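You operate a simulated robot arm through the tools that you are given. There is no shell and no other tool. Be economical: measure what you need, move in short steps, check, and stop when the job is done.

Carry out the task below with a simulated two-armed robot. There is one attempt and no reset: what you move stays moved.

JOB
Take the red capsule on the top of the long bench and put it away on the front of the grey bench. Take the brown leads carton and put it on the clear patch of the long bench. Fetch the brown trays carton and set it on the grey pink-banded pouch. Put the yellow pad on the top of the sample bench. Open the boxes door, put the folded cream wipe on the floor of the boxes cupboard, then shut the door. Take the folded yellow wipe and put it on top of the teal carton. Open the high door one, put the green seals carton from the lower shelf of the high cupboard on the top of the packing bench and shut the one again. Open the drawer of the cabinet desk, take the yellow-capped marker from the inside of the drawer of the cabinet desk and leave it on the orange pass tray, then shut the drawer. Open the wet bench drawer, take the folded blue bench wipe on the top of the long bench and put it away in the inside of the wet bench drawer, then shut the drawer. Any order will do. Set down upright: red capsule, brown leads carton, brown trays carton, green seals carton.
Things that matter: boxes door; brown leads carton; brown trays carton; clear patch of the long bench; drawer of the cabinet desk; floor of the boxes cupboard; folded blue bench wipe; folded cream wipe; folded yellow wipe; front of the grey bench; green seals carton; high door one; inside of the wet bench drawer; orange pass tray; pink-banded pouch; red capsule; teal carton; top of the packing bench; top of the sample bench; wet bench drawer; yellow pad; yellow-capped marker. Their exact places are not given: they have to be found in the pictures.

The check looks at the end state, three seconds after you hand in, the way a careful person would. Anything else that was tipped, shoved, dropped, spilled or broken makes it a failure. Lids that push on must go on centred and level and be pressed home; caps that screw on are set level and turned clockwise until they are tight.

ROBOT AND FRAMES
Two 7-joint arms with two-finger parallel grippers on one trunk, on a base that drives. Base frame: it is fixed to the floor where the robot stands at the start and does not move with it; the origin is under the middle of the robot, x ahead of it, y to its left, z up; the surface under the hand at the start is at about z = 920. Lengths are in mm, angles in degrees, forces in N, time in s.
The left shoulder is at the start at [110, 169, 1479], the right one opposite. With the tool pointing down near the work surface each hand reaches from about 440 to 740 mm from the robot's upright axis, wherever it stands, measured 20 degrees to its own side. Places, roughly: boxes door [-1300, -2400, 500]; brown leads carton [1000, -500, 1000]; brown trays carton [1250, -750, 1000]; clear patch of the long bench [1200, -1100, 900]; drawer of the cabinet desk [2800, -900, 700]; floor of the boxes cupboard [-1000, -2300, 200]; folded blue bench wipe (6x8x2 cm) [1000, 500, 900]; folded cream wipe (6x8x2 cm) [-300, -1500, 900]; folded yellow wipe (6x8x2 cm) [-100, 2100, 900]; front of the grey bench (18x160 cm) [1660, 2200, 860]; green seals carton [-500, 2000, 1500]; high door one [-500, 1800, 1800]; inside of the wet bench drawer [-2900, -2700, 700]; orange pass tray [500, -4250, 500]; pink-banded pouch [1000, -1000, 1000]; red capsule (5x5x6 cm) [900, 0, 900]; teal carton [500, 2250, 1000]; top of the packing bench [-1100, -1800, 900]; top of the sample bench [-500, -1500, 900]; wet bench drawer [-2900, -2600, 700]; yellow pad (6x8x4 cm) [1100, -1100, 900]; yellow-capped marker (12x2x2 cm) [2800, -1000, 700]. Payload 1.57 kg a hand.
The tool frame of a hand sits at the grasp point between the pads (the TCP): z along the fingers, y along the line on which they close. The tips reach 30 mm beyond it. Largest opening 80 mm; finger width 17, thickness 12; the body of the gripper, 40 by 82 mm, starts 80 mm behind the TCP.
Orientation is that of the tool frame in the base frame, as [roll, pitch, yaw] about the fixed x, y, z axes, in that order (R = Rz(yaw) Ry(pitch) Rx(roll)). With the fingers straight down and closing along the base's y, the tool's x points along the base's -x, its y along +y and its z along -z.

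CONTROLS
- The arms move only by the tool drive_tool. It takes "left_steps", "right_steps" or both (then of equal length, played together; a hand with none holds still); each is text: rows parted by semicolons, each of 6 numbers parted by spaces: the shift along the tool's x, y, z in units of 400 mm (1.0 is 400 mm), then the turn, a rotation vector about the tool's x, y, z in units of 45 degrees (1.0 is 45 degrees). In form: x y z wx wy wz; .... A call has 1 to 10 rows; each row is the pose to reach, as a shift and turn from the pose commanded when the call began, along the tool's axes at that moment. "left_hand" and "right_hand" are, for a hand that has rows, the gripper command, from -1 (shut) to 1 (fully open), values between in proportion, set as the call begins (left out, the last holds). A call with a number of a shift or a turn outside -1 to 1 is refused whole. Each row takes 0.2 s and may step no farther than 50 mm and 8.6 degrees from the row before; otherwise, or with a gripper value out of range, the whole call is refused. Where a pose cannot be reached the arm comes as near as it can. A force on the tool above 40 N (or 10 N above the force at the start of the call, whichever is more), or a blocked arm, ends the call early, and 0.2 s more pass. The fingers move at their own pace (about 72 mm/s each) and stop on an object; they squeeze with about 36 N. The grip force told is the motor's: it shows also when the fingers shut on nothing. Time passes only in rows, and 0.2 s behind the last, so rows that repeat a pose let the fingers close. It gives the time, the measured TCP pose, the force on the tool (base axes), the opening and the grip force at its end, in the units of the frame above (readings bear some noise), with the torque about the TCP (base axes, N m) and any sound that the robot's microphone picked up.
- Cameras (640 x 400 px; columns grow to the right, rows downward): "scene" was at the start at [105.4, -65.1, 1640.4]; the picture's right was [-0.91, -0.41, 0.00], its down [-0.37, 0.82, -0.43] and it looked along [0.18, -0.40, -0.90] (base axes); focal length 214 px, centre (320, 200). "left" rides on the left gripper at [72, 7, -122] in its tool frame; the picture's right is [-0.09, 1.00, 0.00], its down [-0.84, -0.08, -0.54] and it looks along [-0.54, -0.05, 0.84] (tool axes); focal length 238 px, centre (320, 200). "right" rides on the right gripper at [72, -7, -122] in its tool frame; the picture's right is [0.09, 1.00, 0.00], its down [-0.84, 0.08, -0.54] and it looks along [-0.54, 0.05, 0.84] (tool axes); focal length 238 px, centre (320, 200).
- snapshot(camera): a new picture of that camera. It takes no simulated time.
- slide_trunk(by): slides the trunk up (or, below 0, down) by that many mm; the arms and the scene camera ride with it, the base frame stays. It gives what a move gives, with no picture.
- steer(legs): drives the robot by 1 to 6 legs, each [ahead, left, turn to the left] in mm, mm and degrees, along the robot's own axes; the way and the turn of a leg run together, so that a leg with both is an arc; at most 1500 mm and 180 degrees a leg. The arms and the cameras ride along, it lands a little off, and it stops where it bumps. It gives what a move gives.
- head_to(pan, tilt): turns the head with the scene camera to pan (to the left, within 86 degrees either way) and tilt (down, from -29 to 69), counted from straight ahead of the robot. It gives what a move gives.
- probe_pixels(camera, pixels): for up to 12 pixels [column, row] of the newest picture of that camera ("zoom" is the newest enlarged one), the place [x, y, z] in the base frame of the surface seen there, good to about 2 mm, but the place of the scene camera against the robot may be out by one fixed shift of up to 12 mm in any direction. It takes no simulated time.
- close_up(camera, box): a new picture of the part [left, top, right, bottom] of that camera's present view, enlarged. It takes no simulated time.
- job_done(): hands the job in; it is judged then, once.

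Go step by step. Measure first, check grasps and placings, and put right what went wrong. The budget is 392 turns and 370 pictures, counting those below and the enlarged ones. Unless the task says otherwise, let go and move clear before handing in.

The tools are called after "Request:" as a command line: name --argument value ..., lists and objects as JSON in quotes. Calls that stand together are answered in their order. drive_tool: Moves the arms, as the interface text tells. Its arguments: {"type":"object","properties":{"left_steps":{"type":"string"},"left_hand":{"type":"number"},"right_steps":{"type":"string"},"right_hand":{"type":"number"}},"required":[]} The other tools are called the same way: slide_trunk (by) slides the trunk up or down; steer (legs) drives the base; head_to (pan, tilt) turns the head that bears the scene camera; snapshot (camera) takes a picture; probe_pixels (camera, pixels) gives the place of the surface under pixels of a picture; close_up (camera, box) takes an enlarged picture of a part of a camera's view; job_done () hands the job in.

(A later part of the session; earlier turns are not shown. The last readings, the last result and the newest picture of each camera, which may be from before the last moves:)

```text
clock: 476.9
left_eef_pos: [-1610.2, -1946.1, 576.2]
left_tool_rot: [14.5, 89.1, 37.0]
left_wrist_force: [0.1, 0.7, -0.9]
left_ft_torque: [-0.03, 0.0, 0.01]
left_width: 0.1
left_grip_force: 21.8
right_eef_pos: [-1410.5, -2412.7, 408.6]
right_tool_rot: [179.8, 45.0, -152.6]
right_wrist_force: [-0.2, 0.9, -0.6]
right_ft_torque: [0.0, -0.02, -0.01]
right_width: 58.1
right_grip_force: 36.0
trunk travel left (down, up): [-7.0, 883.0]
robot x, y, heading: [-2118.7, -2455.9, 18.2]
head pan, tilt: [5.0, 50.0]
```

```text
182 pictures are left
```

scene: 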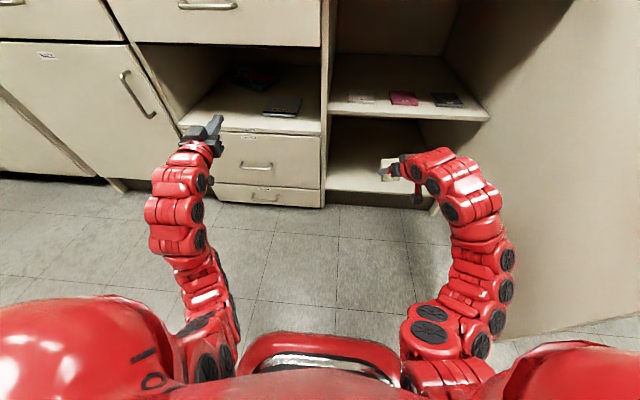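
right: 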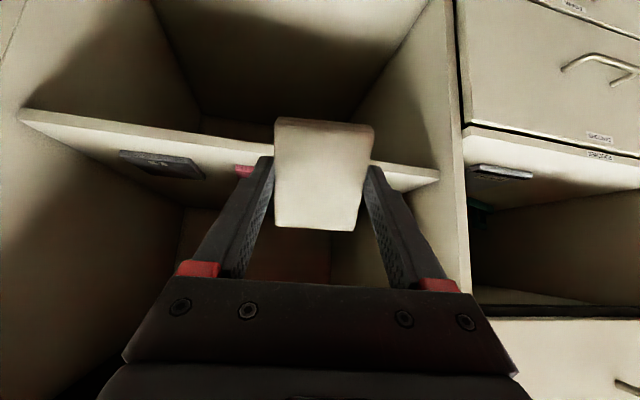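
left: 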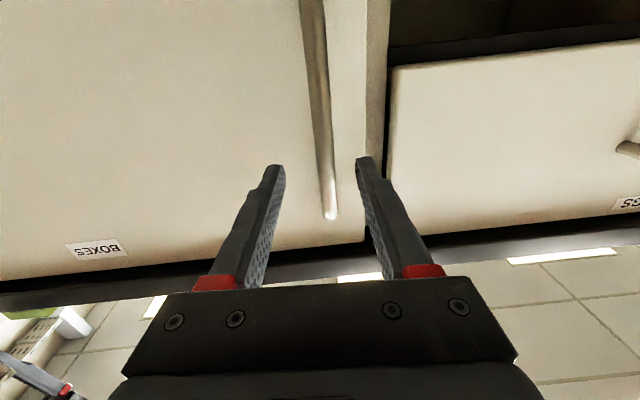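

Request:
steer --legs '[[60, 0, 0]]'

Request:
drive_tool --right_steps "0.08 0 0.08 0 0 0; 0.16 0 0.16 0 0 0; 0.24 0 0.24 0 0 0; 0.3 0 0.3 0 0 0; 0.23 0 0.38 0 0 0; 0.16 0 0.46 0 0 0"

Request:
snapshot --camera "right"

Request:
snapshot --camera "scene"

```text
clock: 477.9
left_eef_pos: [-1553.7, -1928.2, 576.2]
left_tool_rot: [14.6, 89.2, 37.0]
left_wrist_force: [0.3, -0.1, -0.1]
left_ft_torque: [0.01, -0.01, 0.01]
left_width: 0.0
left_grip_force: 21.2
right_eef_pos: [-1354.5, -2394.7, 408.6]
right_tool_rot: [179.8, 44.9, -152.5]
right_wrist_force: [0.0, 0.6, -0.1]
right_ft_torque: [0.01, 0.0, 0.0]
right_width: 58.1
right_grip_force: 35.9
trunk travel left (down, up): [-7.0, 883.0]
robot x, y, heading: [-2066.7, -2439.0, 18.5]
head pan, tilt: [5.0, 50.0]
```

```text
clock: 479.3
left_eef_pos: [-1554.2, -1928.9, 575.9]
left_tool_rot: [15.0, 89.1, 37.5]
left_wrist_force: [-0.6, 0.1, 0.6]
left_ft_torque: [0.01, -0.04, 0.02]
left_width: 0.2
left_grip_force: 21.0
right_eef_pos: [-1278.9, -2354.8, 231.6]
right_tool_rot: [180.0, 44.8, -152.5]
right_wrist_force: [-0.7, -0.4, -0.6]
right_ft_torque: [0.0, 0.0, 0.01]
right_width: 58.0
right_grip_force: 35.9
trunk travel left (down, up): [-7.0, 883.0]
robot x, y, heading: [-2062.8, -2438.6, 18.3]
head pan, tilt: [5.0, 50.0]
```

```text
181 pictures are left
```

right: 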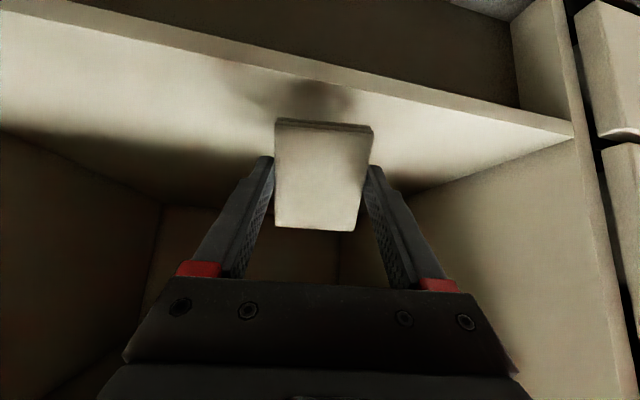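

```text
180 pictures are left
```

scene: 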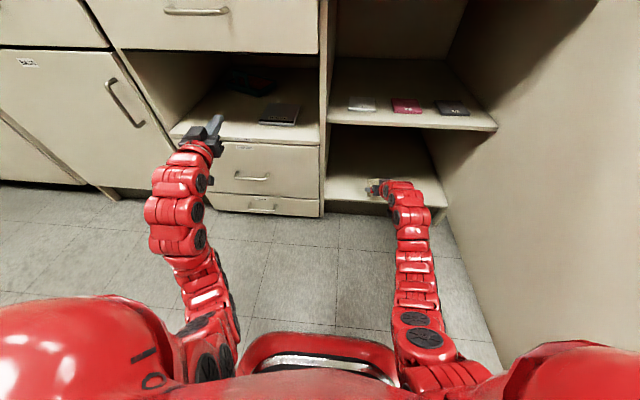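

Request:
drive_tool --right_steps "-0.06 0 0.06 0 0 0; -0.13 0 0.13 0 0 0; -0.17 0 0.17 0 0 0; -0.15 0 0.19 0 0 0; -0.14 0 0.2 0 0 0"

Request:
snapshot --camera "right"

```text
clock: 480.5
left_eef_pos: [-1554.4, -1928.6, 576.6]
left_tool_rot: [14.7, 89.0, 37.2]
left_wrist_force: [-0.7, 0.0, 0.7]
left_ft_torque: [-0.04, -0.01, -0.02]
left_width: 0.0
left_grip_force: 21.3
right_eef_pos: [-1195.0, -2308.6, 215.6]
right_tool_rot: [179.8, 44.9, -152.5]
right_wrist_force: [0.6, 0.1, 0.5]
right_ft_torque: [-0.01, 0.01, -0.01]
right_width: 58.2
right_grip_force: 36.4
trunk travel left (down, up): [-7.0, 883.0]
robot x, y, heading: [-2066.2, -2430.8, 18.1]
head pan, tilt: [5.0, 50.0]
```

```text
179 pictures are left
```

right: 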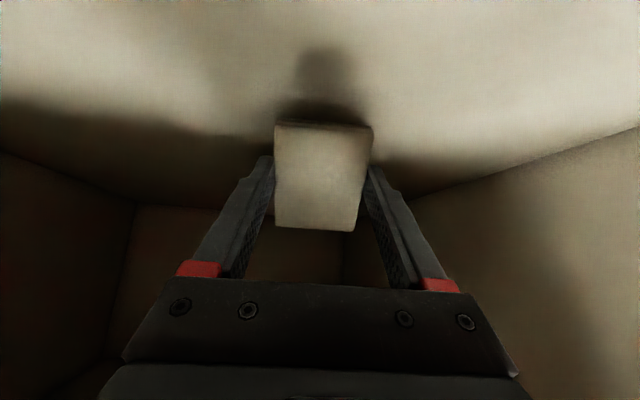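

Request:
drive_tool --right_steps "0.006 0 0.006 0 0 0; 0.012 0 0.012 0 0 0; 0.012 0 0.012 0 0 0"

Request:
drive_tool --right_steps "0 0 0 0 0 0; 0 0 0 0 0 0; 0 0 0 0 0 0; 0 0 0 0 0 0; 0 0 0 0 0 0" --right_hand 1

Request:
snapshot --camera "right"

```text
clock: 481.3
left_eef_pos: [-1553.8, -1927.9, 576.0]
left_tool_rot: [14.8, 89.1, 37.2]
left_wrist_force: [0.6, -0.3, -0.7]
left_ft_torque: [-0.01, -0.01, 0.03]
left_width: 0.1
left_grip_force: 21.6
right_eef_pos: [-1195.8, -2309.2, 209.0]
right_tool_rot: [179.8, 44.8, -152.5]
right_wrist_force: [-0.8, 0.3, 0.4]
right_ft_torque: [0.03, 0.02, 0.02]
right_width: 58.2
right_grip_force: 36.6
trunk travel left (down, up): [-7.0, 883.0]
robot x, y, heading: [-2066.2, -2435.8, 18.3]
head pan, tilt: [5.0, 50.0]
```

```text
clock: 482.5
left_eef_pos: [-1553.4, -1927.0, 576.1]
left_tool_rot: [14.7, 89.1, 37.2]
left_wrist_force: [-0.3, 0.2, -0.7]
left_ft_torque: [-0.03, 0.04, -0.04]
left_width: 0.1
left_grip_force: 21.0
right_eef_pos: [-1196.2, -2310.0, 208.8]
right_tool_rot: [179.8, 44.9, -152.6]
right_wrist_force: [0.7, 0.6, 0.3]
right_ft_torque: [0.03, -0.01, 0.03]
right_width: 80.1
right_grip_force: 0.0
trunk travel left (down, up): [-7.0, 883.0]
robot x, y, heading: [-2069.2, -2436.5, 18.6]
head pan, tilt: [5.0, 50.0]
```

```text
178 pictures are left
```

right: 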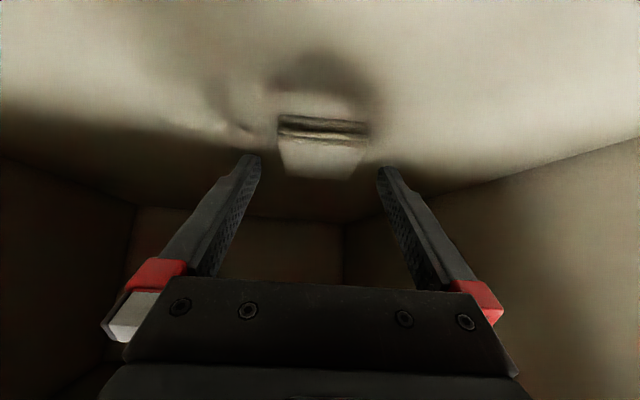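

The wipe lies flat on the cupboard floor. I withdraw the hand back out and up.

Request:
drive_tool --right_steps "-0.03 0 -0.03 0 0 0; 0.04 0 -0.11 0 0 0; 0.11 0 -0.18 0 0 0; 0.18 0 -0.25 0 0 0; 0.25 0 -0.32 0 0 0; 0.3 0 -0.38 0 0 0; 0.24 0 -0.45 0 0 0; 0.17 0 -0.52 0 0 0; 0.1 0 -0.59 0 0 0"

Request:
snapshot --camera "scene"

Request:
close_up --camera "scene" --box '[310, 110, 470, 230]'

```text
clock: 484.5
left_eef_pos: [-1554.1, -1928.7, 576.0]
left_tool_rot: [14.9, 89.2, 37.4]
left_wrist_force: [0.6, -0.3, 0.1]
left_ft_torque: [0.02, 0.0, 0.01]
left_width: 0.1
left_grip_force: 21.1
right_eef_pos: [-1368.4, -2400.5, 347.7]
right_tool_rot: [179.8, 44.8, -152.5]
right_wrist_force: [0.1, -0.4, 0.4]
right_ft_torque: [0.02, 0.0, 0.0]
right_width: 80.1
right_grip_force: 0.1
trunk travel left (down, up): [-7.0, 883.0]
robot x, y, heading: [-2065.7, -2434.9, 18.3]
head pan, tilt: [5.0, 50.0]
```

```text
177 pictures are left
```

scene: 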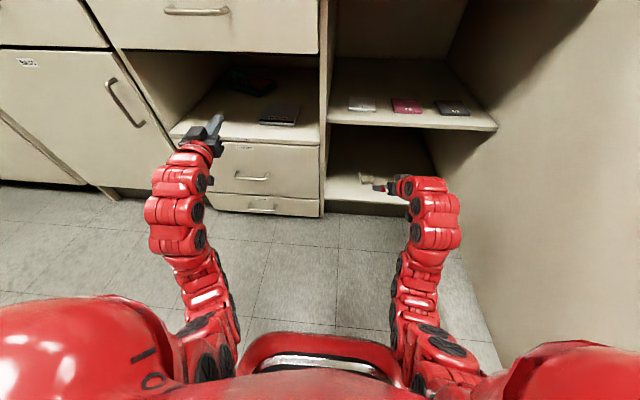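

```text
3.33 times, centred on (390, 170) of scene
```

zoom: 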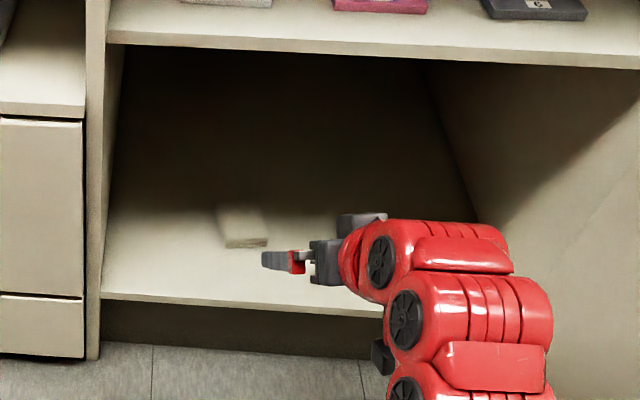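

The cream wipe lies inside. To shut the door I must get to its other side: raise the trunk so the hands clear the door top, then drive round.

Request:
slide_trunk --by 400

Request:
slide_trunk --by 240

Request:
steer --legs '[[-150, 0, 0], [0, -900, 0]]'

Request:
head_to --pan 20 --tilt 50

Request:
snapshot --camera "scene"

```text
clock: 488.3
left_eef_pos: [-1554.0, -1929.0, 976.0]
left_tool_rot: [14.8, 89.2, 37.3]
left_wrist_force: [0.0, -0.2, -0.4]
left_ft_torque: [0.01, -0.02, -0.02]
left_width: 0.1
left_grip_force: 21.5
right_eef_pos: [-1369.3, -2400.6, 747.5]
right_tool_rot: [179.9, 44.8, -152.5]
right_wrist_force: [-0.3, 0.1, -0.2]
right_ft_torque: [0.0, -0.02, -0.02]
right_width: 79.9
right_grip_force: 0.0
trunk travel left (down, up): [-407.0, 483.0]
robot x, y, heading: [-2066.0, -2438.7, 18.4]
head pan, tilt: [5.0, 50.0]
```

```text
clock: 490.8
left_eef_pos: [-1553.3, -1928.6, 1215.0]
left_tool_rot: [14.8, 89.1, 37.3]
left_wrist_force: [0.1, -0.7, 0.0]
left_ft_torque: [0.02, -0.02, -0.02]
left_width: 0.2
left_grip_force: 21.6
right_eef_pos: [-1368.2, -2399.9, 987.8]
right_tool_rot: [179.8, 44.9, -152.5]
right_wrist_force: [0.7, 0.0, 0.5]
right_ft_torque: [-0.01, 0.02, -0.01]
right_width: 80.1
right_grip_force: 0.3
trunk travel left (down, up): [-647.0, 243.0]
robot x, y, heading: [-2068.1, -2437.9, 18.2]
head pan, tilt: [5.0, 50.0]
```

```text
clock: 496.6
left_eef_pos: [-1402.6, -2858.6, 1215.4]
left_tool_rot: [15.4, 89.1, 37.1]
left_wrist_force: [-0.3, -0.3, 0.9]
left_ft_torque: [0.0, 0.0, -0.01]
left_width: 0.0
left_grip_force: 21.4
right_eef_pos: [-1223.5, -3333.1, 987.4]
right_tool_rot: [179.8, 44.9, -153.4]
right_wrist_force: [0.6, 0.5, -0.3]
right_ft_torque: [0.01, 0.02, -0.01]
right_width: 80.1
right_grip_force: 0.1
trunk travel left (down, up): [-647.0, 243.0]
robot x, y, heading: [-1923.1, -3361.7, 17.8]
head pan, tilt: [5.0, 50.0]
```

```text
clock: 497.4
left_eef_pos: [-1402.7, -2859.4, 1215.6]
left_tool_rot: [14.8, 89.1, 36.6]
left_wrist_force: [-0.6, 0.2, -0.7]
left_ft_torque: [0.02, 0.02, 0.03]
left_width: 0.0
left_grip_force: 20.7
right_eef_pos: [-1223.1, -3333.8, 986.6]
right_tool_rot: [179.8, 44.9, -153.1]
right_wrist_force: [-0.3, 0.1, -0.1]
right_ft_torque: [0.01, 0.04, -0.02]
right_width: 80.1
right_grip_force: 0.1
trunk travel left (down, up): [-647.0, 243.0]
robot x, y, heading: [-1917.5, -3360.5, 17.4]
head pan, tilt: [20.0, 50.0]
```

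```text
175 pictures are left
```

scene: 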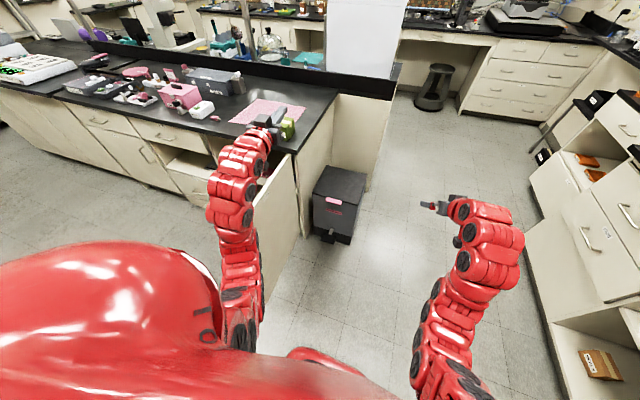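

Request:
probe_pixels --camera "scene" --pixels '[[318, 190], [352, 205], [325, 235], [350, 240], [262, 300], [285, 200], [297, 230]]'

```text
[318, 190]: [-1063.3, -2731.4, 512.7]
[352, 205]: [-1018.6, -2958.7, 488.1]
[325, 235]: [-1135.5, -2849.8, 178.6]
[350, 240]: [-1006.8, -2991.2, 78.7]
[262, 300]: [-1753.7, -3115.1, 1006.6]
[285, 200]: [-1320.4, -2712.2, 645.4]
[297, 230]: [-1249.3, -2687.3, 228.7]
```

I lower the trunk so the left fist is level with the door, lifting the right hand to clear the bin.

Request:
steer --legs '[[-100, 0, 0]]'

Request:
slide_trunk --by -400

Request:
slide_trunk --by -100

Request:
drive_tool --right_steps "-0.08 0 -0.07 0 0 0; -0.16 0 -0.14 0 0 0; -0.24 0 -0.21 0 0 0; -0.32 0 -0.28 0 0 0; -0.4 0 -0.3 0 0 0"

Request:
steer --legs '[[0, 280, 0]]'

Request:
snapshot --camera "scene"

```text
clock: 498.6
left_eef_pos: [-1498.8, -2889.0, 1215.7]
left_tool_rot: [14.6, 89.1, 36.4]
left_wrist_force: [-0.3, 0.1, 0.1]
left_ft_torque: [-0.01, -0.01, -0.03]
left_width: 0.2
left_grip_force: 21.2
right_eef_pos: [-1319.5, -3363.0, 987.5]
right_tool_rot: [179.8, 44.8, -153.1]
right_wrist_force: [-0.6, 0.4, 0.6]
right_ft_torque: [0.0, -0.03, -0.01]
right_width: 79.8
right_grip_force: 0.0
trunk travel left (down, up): [-647.0, 243.0]
robot x, y, heading: [-2016.8, -3390.0, 17.8]
head pan, tilt: [20.0, 50.0]
```

```text
clock: 502.4
left_eef_pos: [-1499.4, -2887.5, 815.7]
left_tool_rot: [14.9, 89.1, 36.9]
left_wrist_force: [0.7, 1.2, -0.6]
left_ft_torque: [0.03, -0.01, -0.02]
left_width: 0.2
left_grip_force: 21.3
right_eef_pos: [-1319.7, -3362.6, 587.8]
right_tool_rot: [179.8, 44.8, -153.1]
right_wrist_force: [0.1, 0.0, 0.9]
right_ft_torque: [-0.01, -0.01, -0.01]
right_width: 79.9
right_grip_force: 0.1
trunk travel left (down, up): [-247.0, 643.0]
robot x, y, heading: [-2017.3, -3393.1, 17.6]
head pan, tilt: [20.0, 50.0]
```

```text
clock: 503.7
left_eef_pos: [-1499.0, -2889.2, 716.9]
left_tool_rot: [15.0, 89.1, 37.0]
left_wrist_force: [0.7, 1.0, 0.7]
left_ft_torque: [-0.02, 0.04, -0.01]
left_width: 0.0
left_grip_force: 21.6
right_eef_pos: [-1318.0, -3361.8, 487.4]
right_tool_rot: [179.8, 45.0, -153.1]
right_wrist_force: [-0.3, 0.3, 0.3]
right_ft_torque: [0.02, 0.01, 0.05]
right_width: 79.9
right_grip_force: 0.1
trunk travel left (down, up): [-147.0, 743.0]
robot x, y, heading: [-2013.0, -3393.5, 17.7]
head pan, tilt: [20.0, 50.0]
```

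```text
clock: 504.9
left_eef_pos: [-1499.4, -2889.5, 717.0]
left_tool_rot: [15.2, 89.1, 37.1]
left_wrist_force: [0.1, -0.9, -0.1]
left_ft_torque: [-0.03, -0.01, 0.03]
left_width: 0.0
left_grip_force: 21.0
right_eef_pos: [-1294.6, -3350.2, 684.5]
right_tool_rot: [179.9, 44.9, -153.3]
right_wrist_force: [-0.4, -1.1, -0.3]
right_ft_torque: [0.0, -0.02, 0.0]
right_width: 79.8
right_grip_force: 0.1
trunk travel left (down, up): [-147.0, 743.0]
robot x, y, heading: [-2019.1, -3388.5, 17.7]
head pan, tilt: [20.0, 50.0]
```

```text
clock: 506.7
left_eef_pos: [-1566.4, -2663.4, 715.7]
left_tool_rot: [0.7, 89.1, 20.6]
left_wrist_force: [5.1, -0.5, 0.6]
left_ft_torque: [-0.01, 0.18, 0.02]
left_width: 0.0
left_grip_force: 21.1
right_eef_pos: [-1368.1, -3115.9, 683.6]
right_tool_rot: [179.9, 45.0, -153.3]
right_wrist_force: [0.2, 0.0, 0.9]
right_ft_torque: [-0.03, 0.0, 0.01]
right_width: 79.9
right_grip_force: 0.1
trunk travel left (down, up): [-147.0, 743.0]
robot x, y, heading: [-2091.9, -3155.1, 17.1]
head pan, tilt: [20.0, 50.0]
stopped in leg 1: the robot was blocked; the commanded pose is now the measured one
```

```text
174 pictures are left
```

scene: 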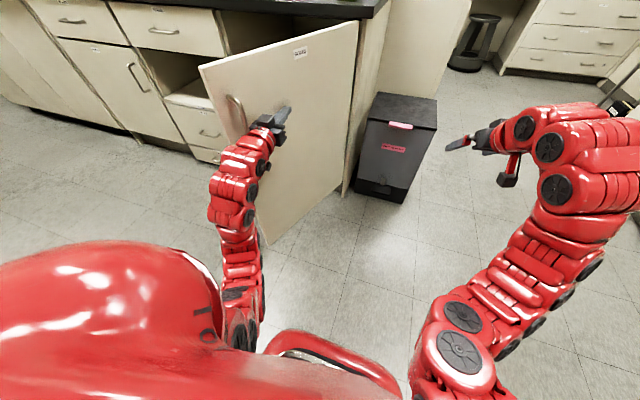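

Request:
drive_tool --left_steps "0 0.05 0.03 0 0 0; 0 0.1 0.06 0 0 0; 0 0.16 0.09 0 0 0; 0 0.22 0.13 0 0 0; 0 0.28 0.17 0 0 0; 0 0.34 0.22 0 0 0"

Request:
snapshot --camera "scene"

```text
clock: 508.1
left_eef_pos: [-1531.8, -2505.2, 718.6]
left_tool_rot: [2.7, 89.0, 22.9]
left_wrist_force: [0.3, 0.2, 0.4]
left_ft_torque: [0.0, 0.01, 0.04]
left_width: 0.0
left_grip_force: 21.7
right_eef_pos: [-1367.4, -3116.5, 683.9]
right_tool_rot: [179.8, 44.9, -153.3]
right_wrist_force: [0.2, 0.3, 0.5]
right_ft_torque: [0.0, 0.02, 0.02]
right_width: 79.8
right_grip_force: 0.1
trunk travel left (down, up): [-147.0, 743.0]
robot x, y, heading: [-2089.9, -3153.1, 17.4]
head pan, tilt: [20.0, 50.0]
```

```text
173 pictures are left
```

scene: 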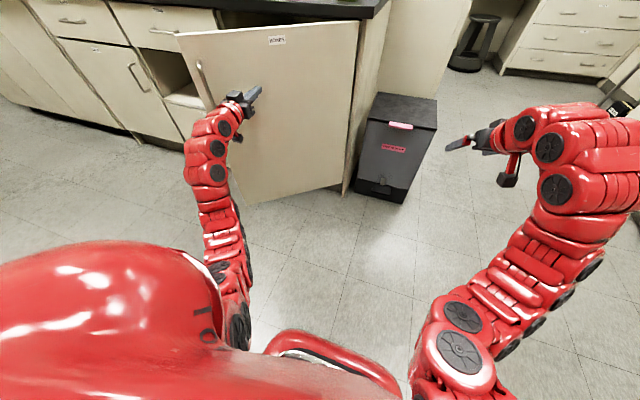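

The door follows. I drive ahead to push it nearly shut.

Request:
steer --legs '[[190, 0, 0]]'

Request:
snapshot --camera "scene"

```text
clock: 509.7
left_eef_pos: [-1347.4, -2449.8, 718.0]
left_tool_rot: [-0.6, 89.2, 19.4]
left_wrist_force: [-0.5, 0.8, 0.4]
left_ft_torque: [0.0, 0.01, -0.01]
left_width: 0.0
left_grip_force: 21.7
right_eef_pos: [-1184.9, -3062.4, 684.8]
right_tool_rot: [179.9, 45.0, -153.6]
right_wrist_force: [0.1, 0.9, -0.4]
right_ft_torque: [0.01, 0.02, 0.01]
right_width: 79.9
right_grip_force: 0.1
trunk travel left (down, up): [-147.0, 743.0]
robot x, y, heading: [-1910.4, -3092.9, 17.1]
head pan, tilt: [20.0, 50.0]
```

```text
172 pictures are left
```

scene: 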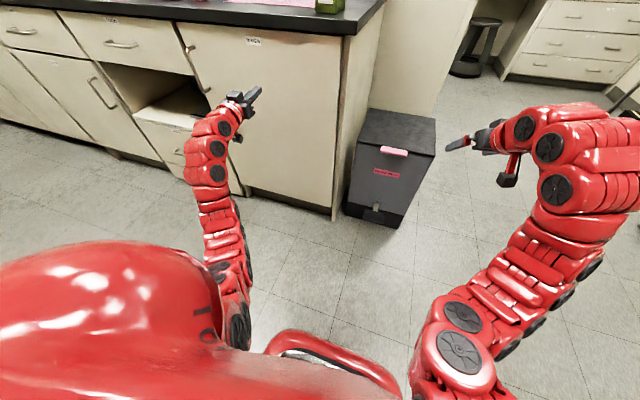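

Request:
drive_tool --left_steps "0 0 0.03 0 0 0; 0 0 0.06 0 0 0; 0 0 0.085 0 0 0; 0 0 0.105 0 0 0; 0 0 0.12 0 0 0; 0 0 0.13 0 0 0"

Request:
close_up --camera "scene" --box '[140, 0, 400, 220]'

```text
clock: 510.8
left_eef_pos: [-1309.1, -2435.1, 719.4]
left_tool_rot: [-4.3, 89.0, 15.7]
left_wrist_force: [-14.0, -10.3, 0.1]
left_ft_torque: [-0.07, 0.11, -0.26]
left_width: 0.0
left_grip_force: 21.1
right_eef_pos: [-1186.6, -3061.2, 685.4]
right_tool_rot: [179.9, 45.1, -153.4]
right_wrist_force: [-0.4, -0.8, -0.5]
right_ft_torque: [0.02, 0.0, 0.02]
right_width: 80.4
right_grip_force: 0.0
trunk travel left (down, up): [-147.0, 743.0]
robot x, y, heading: [-1911.5, -3099.0, 17.3]
head pan, tilt: [20.0, 50.0]
stopped in row 5 (left hand): the force on the tool passed its limit at 50 N (the readings are from after the stop); the commanded pose is now the measured one
```

```text
1.82 times, centred on (270, 110) of scene
```

zoom: 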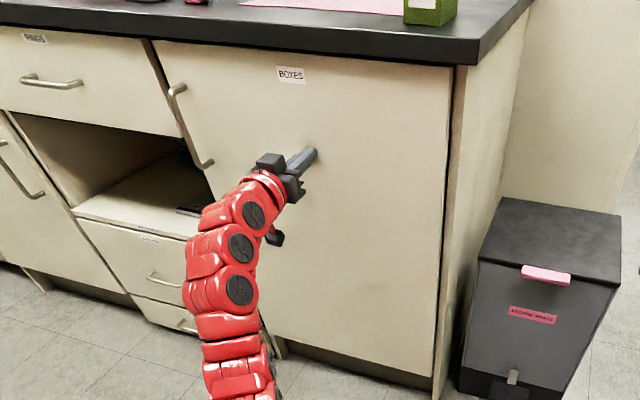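

The boxes door is shut. I withdraw, raise the trunk, and bring both hands back to pointing down.

Request:
drive_tool --left_steps "0 0 -0.08 0 0 0; 0 0 -0.18 0 0 0; 0 0 -0.28 0 0 0; 0 0 -0.35 0 0 0"

Request:
steer --legs '[[-200, 0, 0], [0, -500, 0]]'

Request:
slide_trunk --by 400

Request:
drive_tool --left_steps "0 0 0 0 0.17 0; 0 0 0 0 0.34 0; 0 0 0 0 0.5 0; 0 0 0 0 0.67 0; 0 0 0 0 0.84 0; 0 0 0 0 1 0" --right_steps "0 0 0 0 0.17 0; 0 0 0 0 0.34 0; 0 0 0 0 0.5 0; 0 0 0 0 0.67 0; 0 0 0 0 0.84 0; 0 0 0 0 1 0"

Request:
drive_tool --left_steps "0 0 0 0 0.17 0; 0 0 0 0 0.34 0; 0 0 0 0 0.5 0; 0 0 0 0 0.67 0; 0 0 0 0 0.84 0; 0 0 0 0 0.98 0"

Request:
slide_trunk --by 240

```text
clock: 511.8
left_eef_pos: [-1437.6, -2478.9, 714.8]
left_tool_rot: [-8.4, 89.3, 11.4]
left_wrist_force: [0.2, 0.3, -0.2]
left_ft_torque: [0.04, 0.03, 0.01]
left_width: 0.0
left_grip_force: 21.7
right_eef_pos: [-1186.6, -3060.5, 684.5]
right_tool_rot: [179.9, 44.9, -153.5]
right_wrist_force: [-0.5, -0.2, 0.5]
right_ft_torque: [-0.02, 0.0, 0.01]
right_width: 79.8
right_grip_force: 0.1
trunk travel left (down, up): [-147.0, 743.0]
robot x, y, heading: [-1907.4, -3099.1, 17.3]
head pan, tilt: [20.0, 50.0]
```

```text
clock: 516.0
left_eef_pos: [-1471.6, -3028.9, 715.3]
left_tool_rot: [-7.1, 89.3, 12.6]
left_wrist_force: [-0.1, 0.7, 0.1]
left_ft_torque: [0.02, -0.02, 0.01]
left_width: 0.0
left_grip_force: 21.1
right_eef_pos: [-1221.2, -3610.2, 684.5]
right_tool_rot: [179.9, 45.0, -153.8]
right_wrist_force: [-0.5, -0.8, 0.3]
right_ft_torque: [0.02, 0.02, 0.02]
right_width: 79.9
right_grip_force: 0.0
trunk travel left (down, up): [-147.0, 743.0]
robot x, y, heading: [-1943.5, -3645.5, 17.2]
head pan, tilt: [20.0, 50.0]
```

```text
clock: 519.8
left_eef_pos: [-1470.1, -3027.3, 1115.8]
left_tool_rot: [-7.5, 89.3, 12.1]
left_wrist_force: [-0.9, -0.2, 0.5]
left_ft_torque: [0.02, 0.03, 0.01]
left_width: 0.0
left_grip_force: 21.7
right_eef_pos: [-1221.8, -3609.6, 1084.7]
right_tool_rot: [179.9, 44.9, -153.7]
right_wrist_force: [-0.4, 0.0, -0.1]
right_ft_torque: [-0.01, 0.0, 0.01]
right_width: 80.0
right_grip_force: 0.0
trunk travel left (down, up): [-547.0, 343.0]
robot x, y, heading: [-1945.7, -3647.1, 17.1]
head pan, tilt: [20.0, 50.0]
```

```text
clock: 521.2
left_eef_pos: [-1474.8, -3027.6, 1114.2]
left_tool_rot: [-179.6, 49.4, -160.1]
left_wrist_force: [-0.5, 0.4, -0.7]
left_ft_torque: [0.0, -0.02, -0.02]
left_width: 0.0
left_grip_force: 21.2
left hand out of reach, approached as far as the arm can: row 6
right_eef_pos: [-1227.7, -3605.1, 1069.6]
right_tool_rot: [179.9, 41.6, -153.6]
right_wrist_force: [0.2, 0.8, 0.8]
right_ft_torque: [0.01, 0.01, -0.06]
right_width: 80.0
right_grip_force: 0.1
right hand out of reach, approached as far as the arm can: row 1, 2, 3, 4, 5, 6
trunk travel left (down, up): [-547.0, 343.0]
robot x, y, heading: [-1948.1, -3643.6, 17.0]
head pan, tilt: [20.0, 50.0]
```

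```text
clock: 522.8
left_eef_pos: [-1523.5, -3095.4, 865.1]
left_tool_rot: [179.9, 17.5, -160.4]
left_wrist_force: [-1.2, -0.2, 0.1]
left_ft_torque: [0.04, -0.02, 0.02]
left_width: 0.0
left_grip_force: 21.0
left hand out of reach, approached as far as the arm can: row 1, 2, 3, 4, 5, 6
right_eef_pos: [-1227.1, -3606.6, 1069.4]
right_tool_rot: [179.9, 41.6, -153.7]
right_wrist_force: [-0.6, 0.0, 0.2]
right_ft_torque: [0.0, 0.01, -0.03]
right_width: 80.3
right_grip_force: 0.0
trunk travel left (down, up): [-547.0, 343.0]
robot x, y, heading: [-1944.9, -3647.6, 17.0]
head pan, tilt: [20.0, 50.0]
stopped in row 6 (left hand): the arm was blocked; the commanded pose is now the measured one
```

```text
clock: 525.3
left_eef_pos: [-1523.2, -3094.4, 1104.9]
left_tool_rot: [179.8, 17.4, -160.4]
left_wrist_force: [0.1, 0.7, -0.2]
left_ft_torque: [0.01, -0.02, -0.02]
left_width: 0.0
left_grip_force: 21.8
right_eef_pos: [-1225.7, -3606.2, 1307.9]
right_tool_rot: [179.8, 41.5, -153.7]
right_wrist_force: [0.1, -0.4, 0.7]
right_ft_torque: [0.0, -0.01, 0.04]
right_width: 79.8
right_grip_force: 0.0
trunk travel left (down, up): [-787.0, 103.0]
robot x, y, heading: [-1949.5, -3642.3, 17.1]
head pan, tilt: [20.0, 50.0]
```

Request:
drive_tool --right_steps "0.04 0 0.045 0 0.17 0; 0.08 0 0.09 0 0.34 0; 0.12 0 0.135 0 0.5 0; 0.16 0 0.18 0 0.67 0; 0.2 0 0.225 0 0.84 0; 0.2 0 0.225 0 0.922 0" --left_steps "-0.03 0 0.01 0 0 0; -0.06 0 0.02 0 0.1 0; -0.095 0 0.03 0 0.2 0; -0.095 0 0.03 0 0.3 0; -0.095 0 0.03 0 0.387 0; -0.095 0 0.03 0 0.387 0"

Request:
steer --legs '[[0, 0, -90], [0, 1200, 0], [0, 900, 0]]'

Request:
head_to --pan 60 --tilt 25

Request:
snapshot --camera "scene"

Request:
head_to --pan 5 --tilt 30

Request:
snapshot --camera "scene"

```text
clock: 526.7
left_eef_pos: [-1486.1, -3080.6, 1102.5]
left_tool_rot: [179.8, 0.1, -160.3]
left_wrist_force: [0.3, 0.7, -0.5]
left_ft_torque: [-0.03, -0.05, 0.0]
left_width: 0.0
left_grip_force: 21.1
left hand out of reach, approached as far as the arm can: row 2, 3, 4
right_eef_pos: [-1228.0, -3605.8, 1187.6]
right_tool_rot: [179.9, -0.3, -153.5]
right_wrist_force: [-0.2, 0.8, 0.6]
right_ft_torque: [-0.01, -0.01, 0.0]
right_width: 80.0
right_grip_force: 0.1
right hand out of reach, approached as far as the arm can: row 1, 2, 3
trunk travel left (down, up): [-787.0, 103.0]
robot x, y, heading: [-1948.5, -3639.9, 16.9]
head pan, tilt: [20.0, 50.0]
```

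```text
clock: 540.8
left_eef_pos: [593.8, -3524.5, 1103.5]
left_tool_rot: [179.8, 0.0, 110.0]
left_wrist_force: [-0.2, -0.2, -1.8]
left_ft_torque: [-0.01, -0.03, 0.01]
left_width: 0.0
left_grip_force: 21.2
right_eef_pos: [70.3, -3786.6, 1189.4]
right_tool_rot: [179.8, 0.0, 116.8]
right_wrist_force: [0.6, 0.3, -1.1]
right_ft_torque: [-0.01, 0.0, 0.0]
right_width: 80.1
right_grip_force: 0.0
trunk travel left (down, up): [-787.0, 103.0]
robot x, y, heading: [29.6, -3069.9, -72.5]
head pan, tilt: [20.0, 50.0]
```

```text
clock: 541.8
left_eef_pos: [592.6, -3526.6, 1103.7]
left_tool_rot: [179.9, 0.0, 110.0]
left_wrist_force: [0.0, -0.4, 0.5]
left_ft_torque: [-0.04, -0.01, -0.02]
left_width: 0.0
left_grip_force: 21.0
right_eef_pos: [69.5, -3786.7, 1189.5]
right_tool_rot: [179.8, 0.0, 116.8]
right_wrist_force: [0.0, -0.6, 0.0]
right_ft_torque: [-0.03, -0.03, 0.0]
right_width: 80.0
right_grip_force: 0.0
trunk travel left (down, up): [-787.0, 103.0]
robot x, y, heading: [27.2, -3063.1, -73.0]
head pan, tilt: [60.0, 25.0]
```

```text
170 pictures are left
```

scene: 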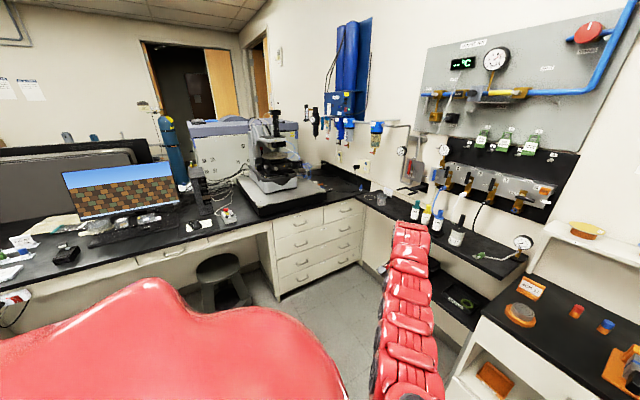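

```text
clock: 543.1
left_eef_pos: [593.3, -3524.3, 1103.3]
left_tool_rot: [179.8, 0.1, 109.9]
left_wrist_force: [-0.7, 0.0, 0.9]
left_ft_torque: [0.0, 0.01, -0.02]
left_width: 0.0
left_grip_force: 21.3
right_eef_pos: [69.4, -3787.9, 1187.5]
right_tool_rot: [179.7, 0.0, 116.8]
right_wrist_force: [-0.8, -0.2, -0.5]
right_ft_torque: [0.01, 0.02, 0.0]
right_width: 79.9
right_grip_force: 0.1
trunk travel left (down, up): [-787.0, 103.0]
robot x, y, heading: [26.8, -3065.9, -72.6]
head pan, tilt: [5.0, 30.0]
```

```text
169 pictures are left
```

scene: 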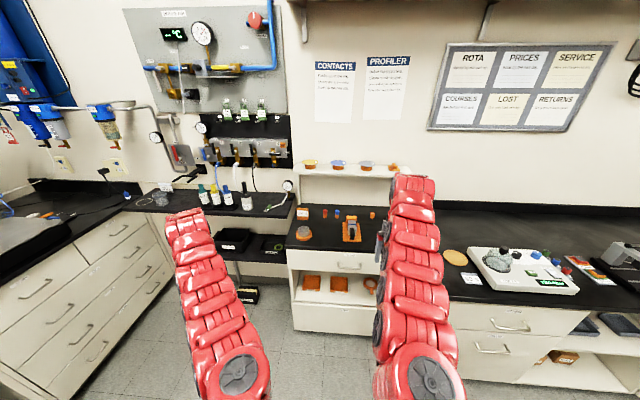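

Request:
close_up --camera "scene" --box '[270, 190, 400, 320]'

Request:
probe_pixels --camera "scene" --pixels '[[311, 283], [340, 284], [370, 285], [322, 294], [355, 294], [350, 235], [304, 240], [320, 260], [330, 312], [300, 165]]'

```text
3.08 times, centred on (335, 255) of scene
```

zoom: 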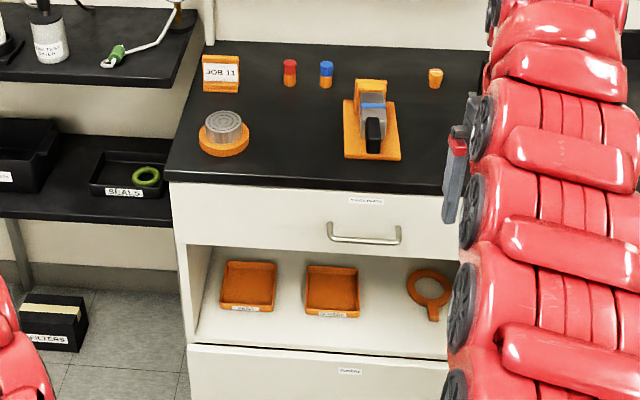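

```text
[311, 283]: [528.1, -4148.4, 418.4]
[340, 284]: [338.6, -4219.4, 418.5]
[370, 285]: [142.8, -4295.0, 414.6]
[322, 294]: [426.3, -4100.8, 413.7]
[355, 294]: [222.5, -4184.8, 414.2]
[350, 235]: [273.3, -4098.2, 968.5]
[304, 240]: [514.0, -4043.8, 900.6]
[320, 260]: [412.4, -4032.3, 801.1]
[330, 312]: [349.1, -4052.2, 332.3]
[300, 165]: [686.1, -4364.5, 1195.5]
```

The left orange tray at (528,-4148,418) is the likely pass tray. Now I go for the marker: back up the corridor and round the long bench's north end to the east side.

Request:
close_up --camera "scene" --box '[295, 265, 365, 305]'

Request:
steer --legs '[[0, 830, 0.6], [-1400, 0, 0], [-1400, 0, 0], [-1200, 0, 0], [0, 0, 90]]'

Request:
head_to --pan 0 --tilt 20

Request:
snapshot --camera "scene"

```text
9.14 times, centred on (330, 285) of scene
```

zoom: 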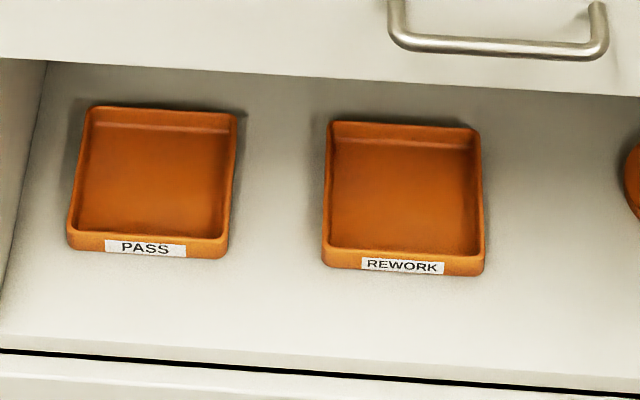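

```text
clock: 570.0
left_eef_pos: [110.1, 1519.2, 1104.0]
left_tool_rot: [179.9, 0.0, -161.7]
left_wrist_force: [0.0, -0.2, -0.6]
left_ft_torque: [0.01, 0.03, 0.05]
left_width: 0.1
left_grip_force: 21.6
right_eef_pos: [356.2, 987.6, 1189.2]
right_tool_rot: [179.7, 0.0, -155.0]
right_wrist_force: [-0.1, -1.0, -0.7]
right_ft_torque: [-0.03, -0.01, 0.01]
right_width: 79.9
right_grip_force: 0.1
trunk travel left (down, up): [-787.0, 103.0]
robot x, y, heading: [-362.5, 968.2, 15.7]
head pan, tilt: [5.0, 30.0]
```

```text
clock: 570.7
left_eef_pos: [111.3, 1518.7, 1103.6]
left_tool_rot: [179.9, 0.1, -161.7]
left_wrist_force: [0.4, 0.2, 0.7]
left_ft_torque: [0.03, 0.0, 0.0]
left_width: 0.0
left_grip_force: 21.6
right_eef_pos: [356.4, 986.6, 1188.1]
right_tool_rot: [179.8, 0.0, -154.9]
right_wrist_force: [-0.3, -0.6, -0.3]
right_ft_torque: [0.01, -0.01, -0.02]
right_width: 79.9
right_grip_force: 0.2
trunk travel left (down, up): [-787.0, 103.0]
robot x, y, heading: [-366.8, 970.1, 15.7]
head pan, tilt: [0.0, 20.0]
```

```text
166 pictures are left
```

scene: 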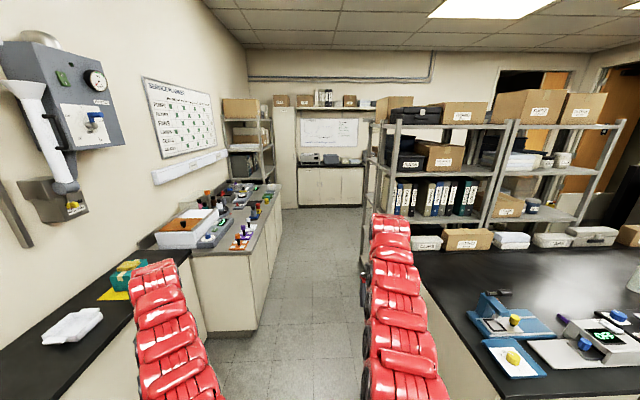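

PASS tray confirmed. I drive on east through the passage.

Request:
steer --legs '[[0, 0, 2.3], [1250, 0, 0], [1250, 0, 0]]'

Request:
head_to --pan -50 --tilt 20

Request:
snapshot --camera "scene"

```text
clock: 583.2
left_eef_pos: [2441.2, 2305.5, 1105.6]
left_tool_rot: [179.8, 0.1, -158.6]
left_wrist_force: [-0.1, 0.6, -0.5]
left_ft_torque: [-0.03, -0.04, -0.03]
left_width: 0.0
left_grip_force: 21.4
right_eef_pos: [2714.6, 1786.8, 1188.2]
right_tool_rot: [179.7, 0.0, -152.0]
right_wrist_force: [0.0, 0.3, 0.2]
right_ft_torque: [0.02, 0.0, 0.0]
right_width: 79.9
right_grip_force: 0.1
trunk travel left (down, up): [-787.0, 103.0]
robot x, y, heading: [1998.7, 1730.5, 18.9]
head pan, tilt: [0.0, 20.0]
```

```text
clock: 584.4
left_eef_pos: [2442.7, 2305.2, 1102.9]
left_tool_rot: [179.8, -0.1, -158.7]
left_wrist_force: [0.0, 0.3, -0.1]
left_ft_torque: [0.03, 0.02, -0.02]
left_width: 0.1
left_grip_force: 21.2
right_eef_pos: [2716.2, 1787.6, 1189.2]
right_tool_rot: [179.9, 0.0, -152.0]
right_wrist_force: [1.2, -0.1, 0.1]
right_ft_torque: [-0.01, -0.02, 0.0]
right_width: 80.0
right_grip_force: 0.0
trunk travel left (down, up): [-787.0, 103.0]
robot x, y, heading: [1994.0, 1728.8, 18.5]
head pan, tilt: [-50.0, 20.0]
```

```text
165 pictures are left
```

scene: 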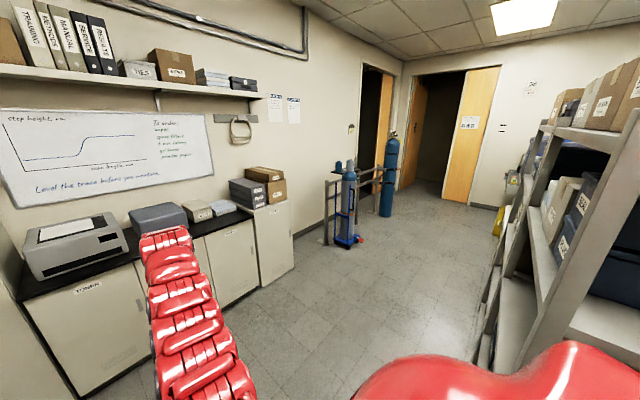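

Request:
probe_pixels --camera "scene" --pixels '[[500, 215], [480, 300], [345, 240], [540, 130], [290, 260], [240, 280], [450, 200], [620, 250]]'

Request:
steer --legs '[[0, 0, -90]]'

Request:
head_to --pan 0 --tilt 20

Request:
snapshot --camera "scene"

```text
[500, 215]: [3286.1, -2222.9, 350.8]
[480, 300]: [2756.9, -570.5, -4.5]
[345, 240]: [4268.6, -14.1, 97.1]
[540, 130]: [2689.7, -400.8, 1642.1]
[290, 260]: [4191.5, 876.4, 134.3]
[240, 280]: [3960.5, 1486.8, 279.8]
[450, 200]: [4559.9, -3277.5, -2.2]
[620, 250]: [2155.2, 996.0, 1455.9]
```

```text
clock: 587.7
left_eef_pos: [2686.3, 1498.3, 1102.2]
left_tool_rot: [179.9, -0.1, 130.3]
left_wrist_force: [0.3, 0.2, 0.2]
left_ft_torque: [-0.02, 0.03, 0.0]
left_width: 0.0
left_grip_force: 21.3
right_eef_pos: [2296.7, 1075.7, 1188.7]
right_tool_rot: [179.3, 0.7, 137.9]
right_wrist_force: [2.5, 2.0, 0.8]
right_ft_torque: [-0.24, 0.36, -0.32]
right_width: 79.8
right_grip_force: 0.0
trunk travel left (down, up): [-787.0, 103.0]
robot x, y, heading: [1998.0, 1735.6, -52.4]
head pan, tilt: [-50.0, 20.0]
stopped in leg 1: the force on the tool passed its limit at 94 N (the readings are from after the stop); the commanded pose is now the measured one
```

```text
clock: 588.9
left_eef_pos: [2685.0, 1498.4, 1103.3]
left_tool_rot: [180.0, 0.0, 130.2]
left_wrist_force: [-0.3, -0.7, -0.1]
left_ft_torque: [0.01, -0.02, 0.02]
left_width: 0.0
left_grip_force: 21.3
right_eef_pos: [2296.8, 1074.9, 1190.6]
right_tool_rot: [179.5, 0.6, 138.0]
right_wrist_force: [1.1, 1.4, -0.2]
right_ft_torque: [-0.15, 0.2, -0.16]
right_width: 79.9
right_grip_force: 0.1
trunk travel left (down, up): [-787.0, 103.0]
robot x, y, heading: [1996.4, 1730.0, -52.1]
head pan, tilt: [0.0, 20.0]
```

```text
164 pictures are left
```

scene: 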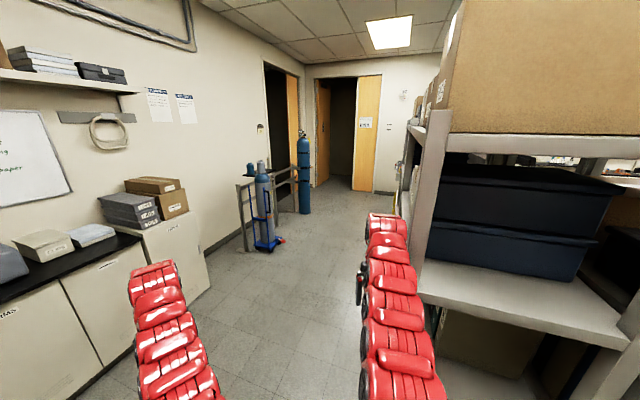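

The right hand touched the shelf. I turn away, move out to the middle of the aisle, and then face along it.

Request:
steer --legs '[[0, 0, 25], [0, 250, 0], [615, 365, 0], [0, 0, -45]]'

Request:
head_to --pan -35 --tilt 25

Request:
snapshot --camera "scene"

```text
clock: 591.7
left_eef_pos: [2798.1, 1977.2, 1102.7]
left_tool_rot: [180.0, 0.1, 156.8]
left_wrist_force: [-0.7, 1.3, -0.5]
left_ft_torque: [-0.05, 0.02, 0.02]
left_width: 0.0
left_grip_force: 21.5
right_eef_pos: [2636.5, 1426.4, 1191.2]
right_tool_rot: [179.6, 0.4, 164.1]
right_wrist_force: [0.0, 0.4, 0.7]
right_ft_torque: [-0.1, -0.03, 0.01]
right_width: 80.2
right_grip_force: 0.1
trunk travel left (down, up): [-787.0, 103.0]
robot x, y, heading: [2075.6, 1874.6, -26.2]
head pan, tilt: [0.0, 20.0]
stopped in leg 2: the robot was blocked; the commanded pose is now the measured one
```

```text
clock: 592.7
left_eef_pos: [2796.3, 1972.8, 1104.5]
left_tool_rot: [179.9, 0.0, 156.6]
left_wrist_force: [0.3, 0.6, -0.1]
left_ft_torque: [-0.01, -0.01, 0.0]
left_width: 0.0
left_grip_force: 21.2
right_eef_pos: [2634.4, 1420.4, 1191.3]
right_tool_rot: [179.4, 0.7, 164.1]
right_wrist_force: [0.0, 0.2, -0.1]
right_ft_torque: [0.0, 0.0, 0.0]
right_width: 80.1
right_grip_force: 0.1
trunk travel left (down, up): [-787.0, 103.0]
robot x, y, heading: [2078.5, 1871.4, -26.1]
head pan, tilt: [-35.0, 25.0]
```

```text
163 pictures are left
```

scene: 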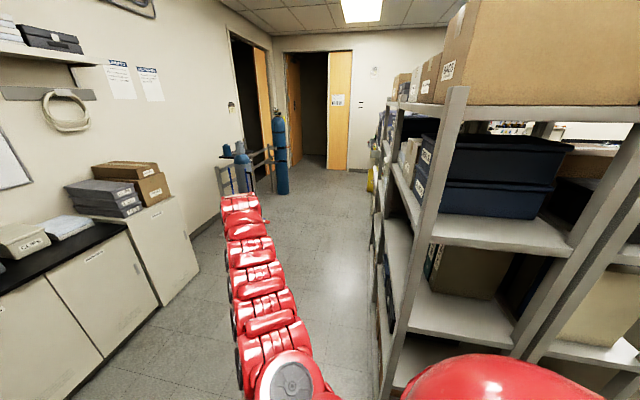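

Request:
steer --legs '[[840, 200, 0], [0, 0, -46]]'

Request:
head_to --pan -30 --tilt 25

Request:
snapshot --camera "scene"

```text
clock: 599.3
left_eef_pos: [3502.2, 1250.8, 1103.7]
left_tool_rot: [179.8, 0.0, 111.7]
left_wrist_force: [-0.6, -1.2, -0.2]
left_ft_torque: [0.04, 0.01, -0.02]
left_width: 0.2
left_grip_force: 21.4
right_eef_pos: [2998.9, 974.9, 1190.4]
right_tool_rot: [179.4, 0.6, 119.2]
right_wrist_force: [0.0, -0.8, -0.9]
right_ft_torque: [-0.03, -0.02, -0.04]
right_width: 80.2
right_grip_force: 0.0
trunk travel left (down, up): [-787.0, 103.0]
robot x, y, heading: [2923.5, 1691.8, -71.0]
head pan, tilt: [-35.0, 25.0]
```

```text
clock: 600.0
left_eef_pos: [3502.3, 1251.6, 1103.3]
left_tool_rot: [179.9, 0.0, 111.7]
left_wrist_force: [0.1, -0.3, 0.1]
left_ft_torque: [-0.01, -0.02, -0.03]
left_width: 0.2
left_grip_force: 21.4
right_eef_pos: [2998.3, 974.2, 1189.4]
right_tool_rot: [179.4, 0.7, 119.1]
right_wrist_force: [0.2, 0.0, -0.4]
right_ft_torque: [-0.01, -0.03, -0.01]
right_width: 80.0
right_grip_force: 0.0
trunk travel left (down, up): [-787.0, 103.0]
robot x, y, heading: [2923.6, 1692.2, -70.9]
head pan, tilt: [-30.0, 25.0]
```

```text
162 pictures are left
```

scene: 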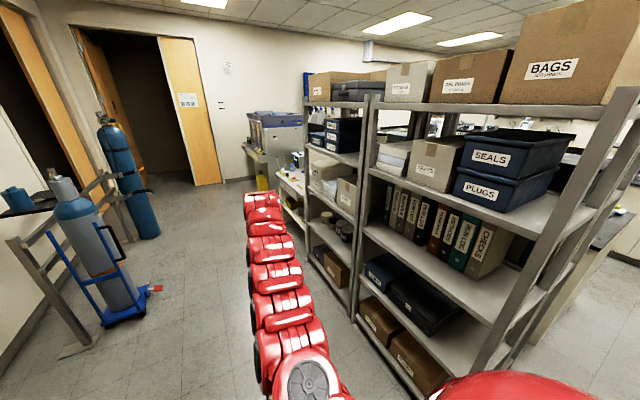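

The desk lies beyond the shelf's far end, on the right. I drive along the aisle and look.

Request:
steer --legs '[[1200, 0, -1], [900, 0, 0]]'

Request:
head_to --pan -50 --tilt 30

Request:
snapshot --camera "scene"

```text
clock: 610.5
left_eef_pos: [4151.7, -785.3, 1101.9]
left_tool_rot: [180.0, -0.1, 109.8]
left_wrist_force: [0.4, 0.1, -0.2]
left_ft_torque: [0.03, 0.0, -0.02]
left_width: 0.1
left_grip_force: 21.4
right_eef_pos: [3638.9, -1046.1, 1190.5]
right_tool_rot: [179.4, 0.8, 117.4]
right_wrist_force: [0.8, 0.6, -1.0]
right_ft_torque: [0.01, 0.01, 0.0]
right_width: 80.0
right_grip_force: 0.0
trunk travel left (down, up): [-787.0, 103.0]
robot x, y, heading: [3591.3, -327.1, -72.8]
head pan, tilt: [-30.0, 25.0]
```

```text
clock: 611.4
left_eef_pos: [4151.7, -786.3, 1104.0]
left_tool_rot: [179.9, 0.0, 109.7]
left_wrist_force: [0.0, -0.2, -0.4]
left_ft_torque: [-0.01, 0.02, -0.02]
left_width: 0.0
left_grip_force: 20.9
right_eef_pos: [3639.6, -1044.3, 1189.8]
right_tool_rot: [179.4, 0.6, 117.3]
right_wrist_force: [0.5, 0.4, -0.7]
right_ft_torque: [0.04, 0.03, -0.04]
right_width: 80.1
right_grip_force: 0.0
trunk travel left (down, up): [-787.0, 103.0]
robot x, y, heading: [3588.4, -325.6, -72.5]
head pan, tilt: [-50.0, 30.0]
```

```text
161 pictures are left
```

scene: 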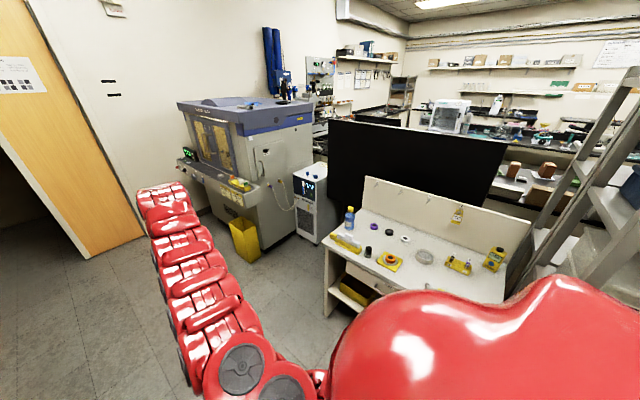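

Request:
close_up --camera "scene" --box '[310, 180, 540, 330]'

Request:
probe_pixels --camera "scene" --pixels '[[360, 272], [372, 282], [328, 262], [335, 300], [400, 250], [500, 300], [370, 200], [350, 300]]'

```text
2.67 times, centred on (425, 255) of scene
```

zoom: 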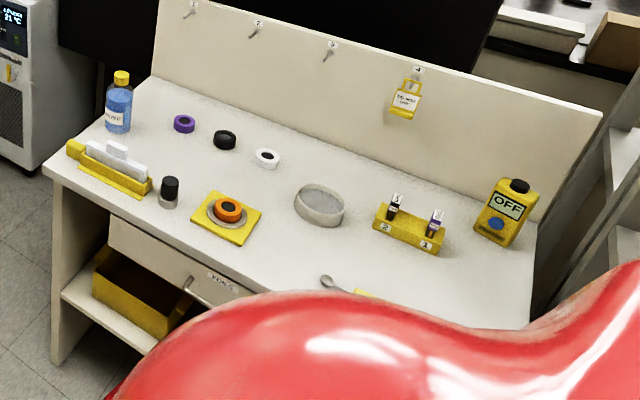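

```text
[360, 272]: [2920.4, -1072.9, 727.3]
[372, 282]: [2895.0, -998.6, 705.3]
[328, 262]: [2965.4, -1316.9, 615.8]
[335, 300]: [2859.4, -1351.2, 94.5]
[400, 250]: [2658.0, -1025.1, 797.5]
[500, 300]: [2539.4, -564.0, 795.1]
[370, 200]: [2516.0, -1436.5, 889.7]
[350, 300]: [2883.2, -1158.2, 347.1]
```

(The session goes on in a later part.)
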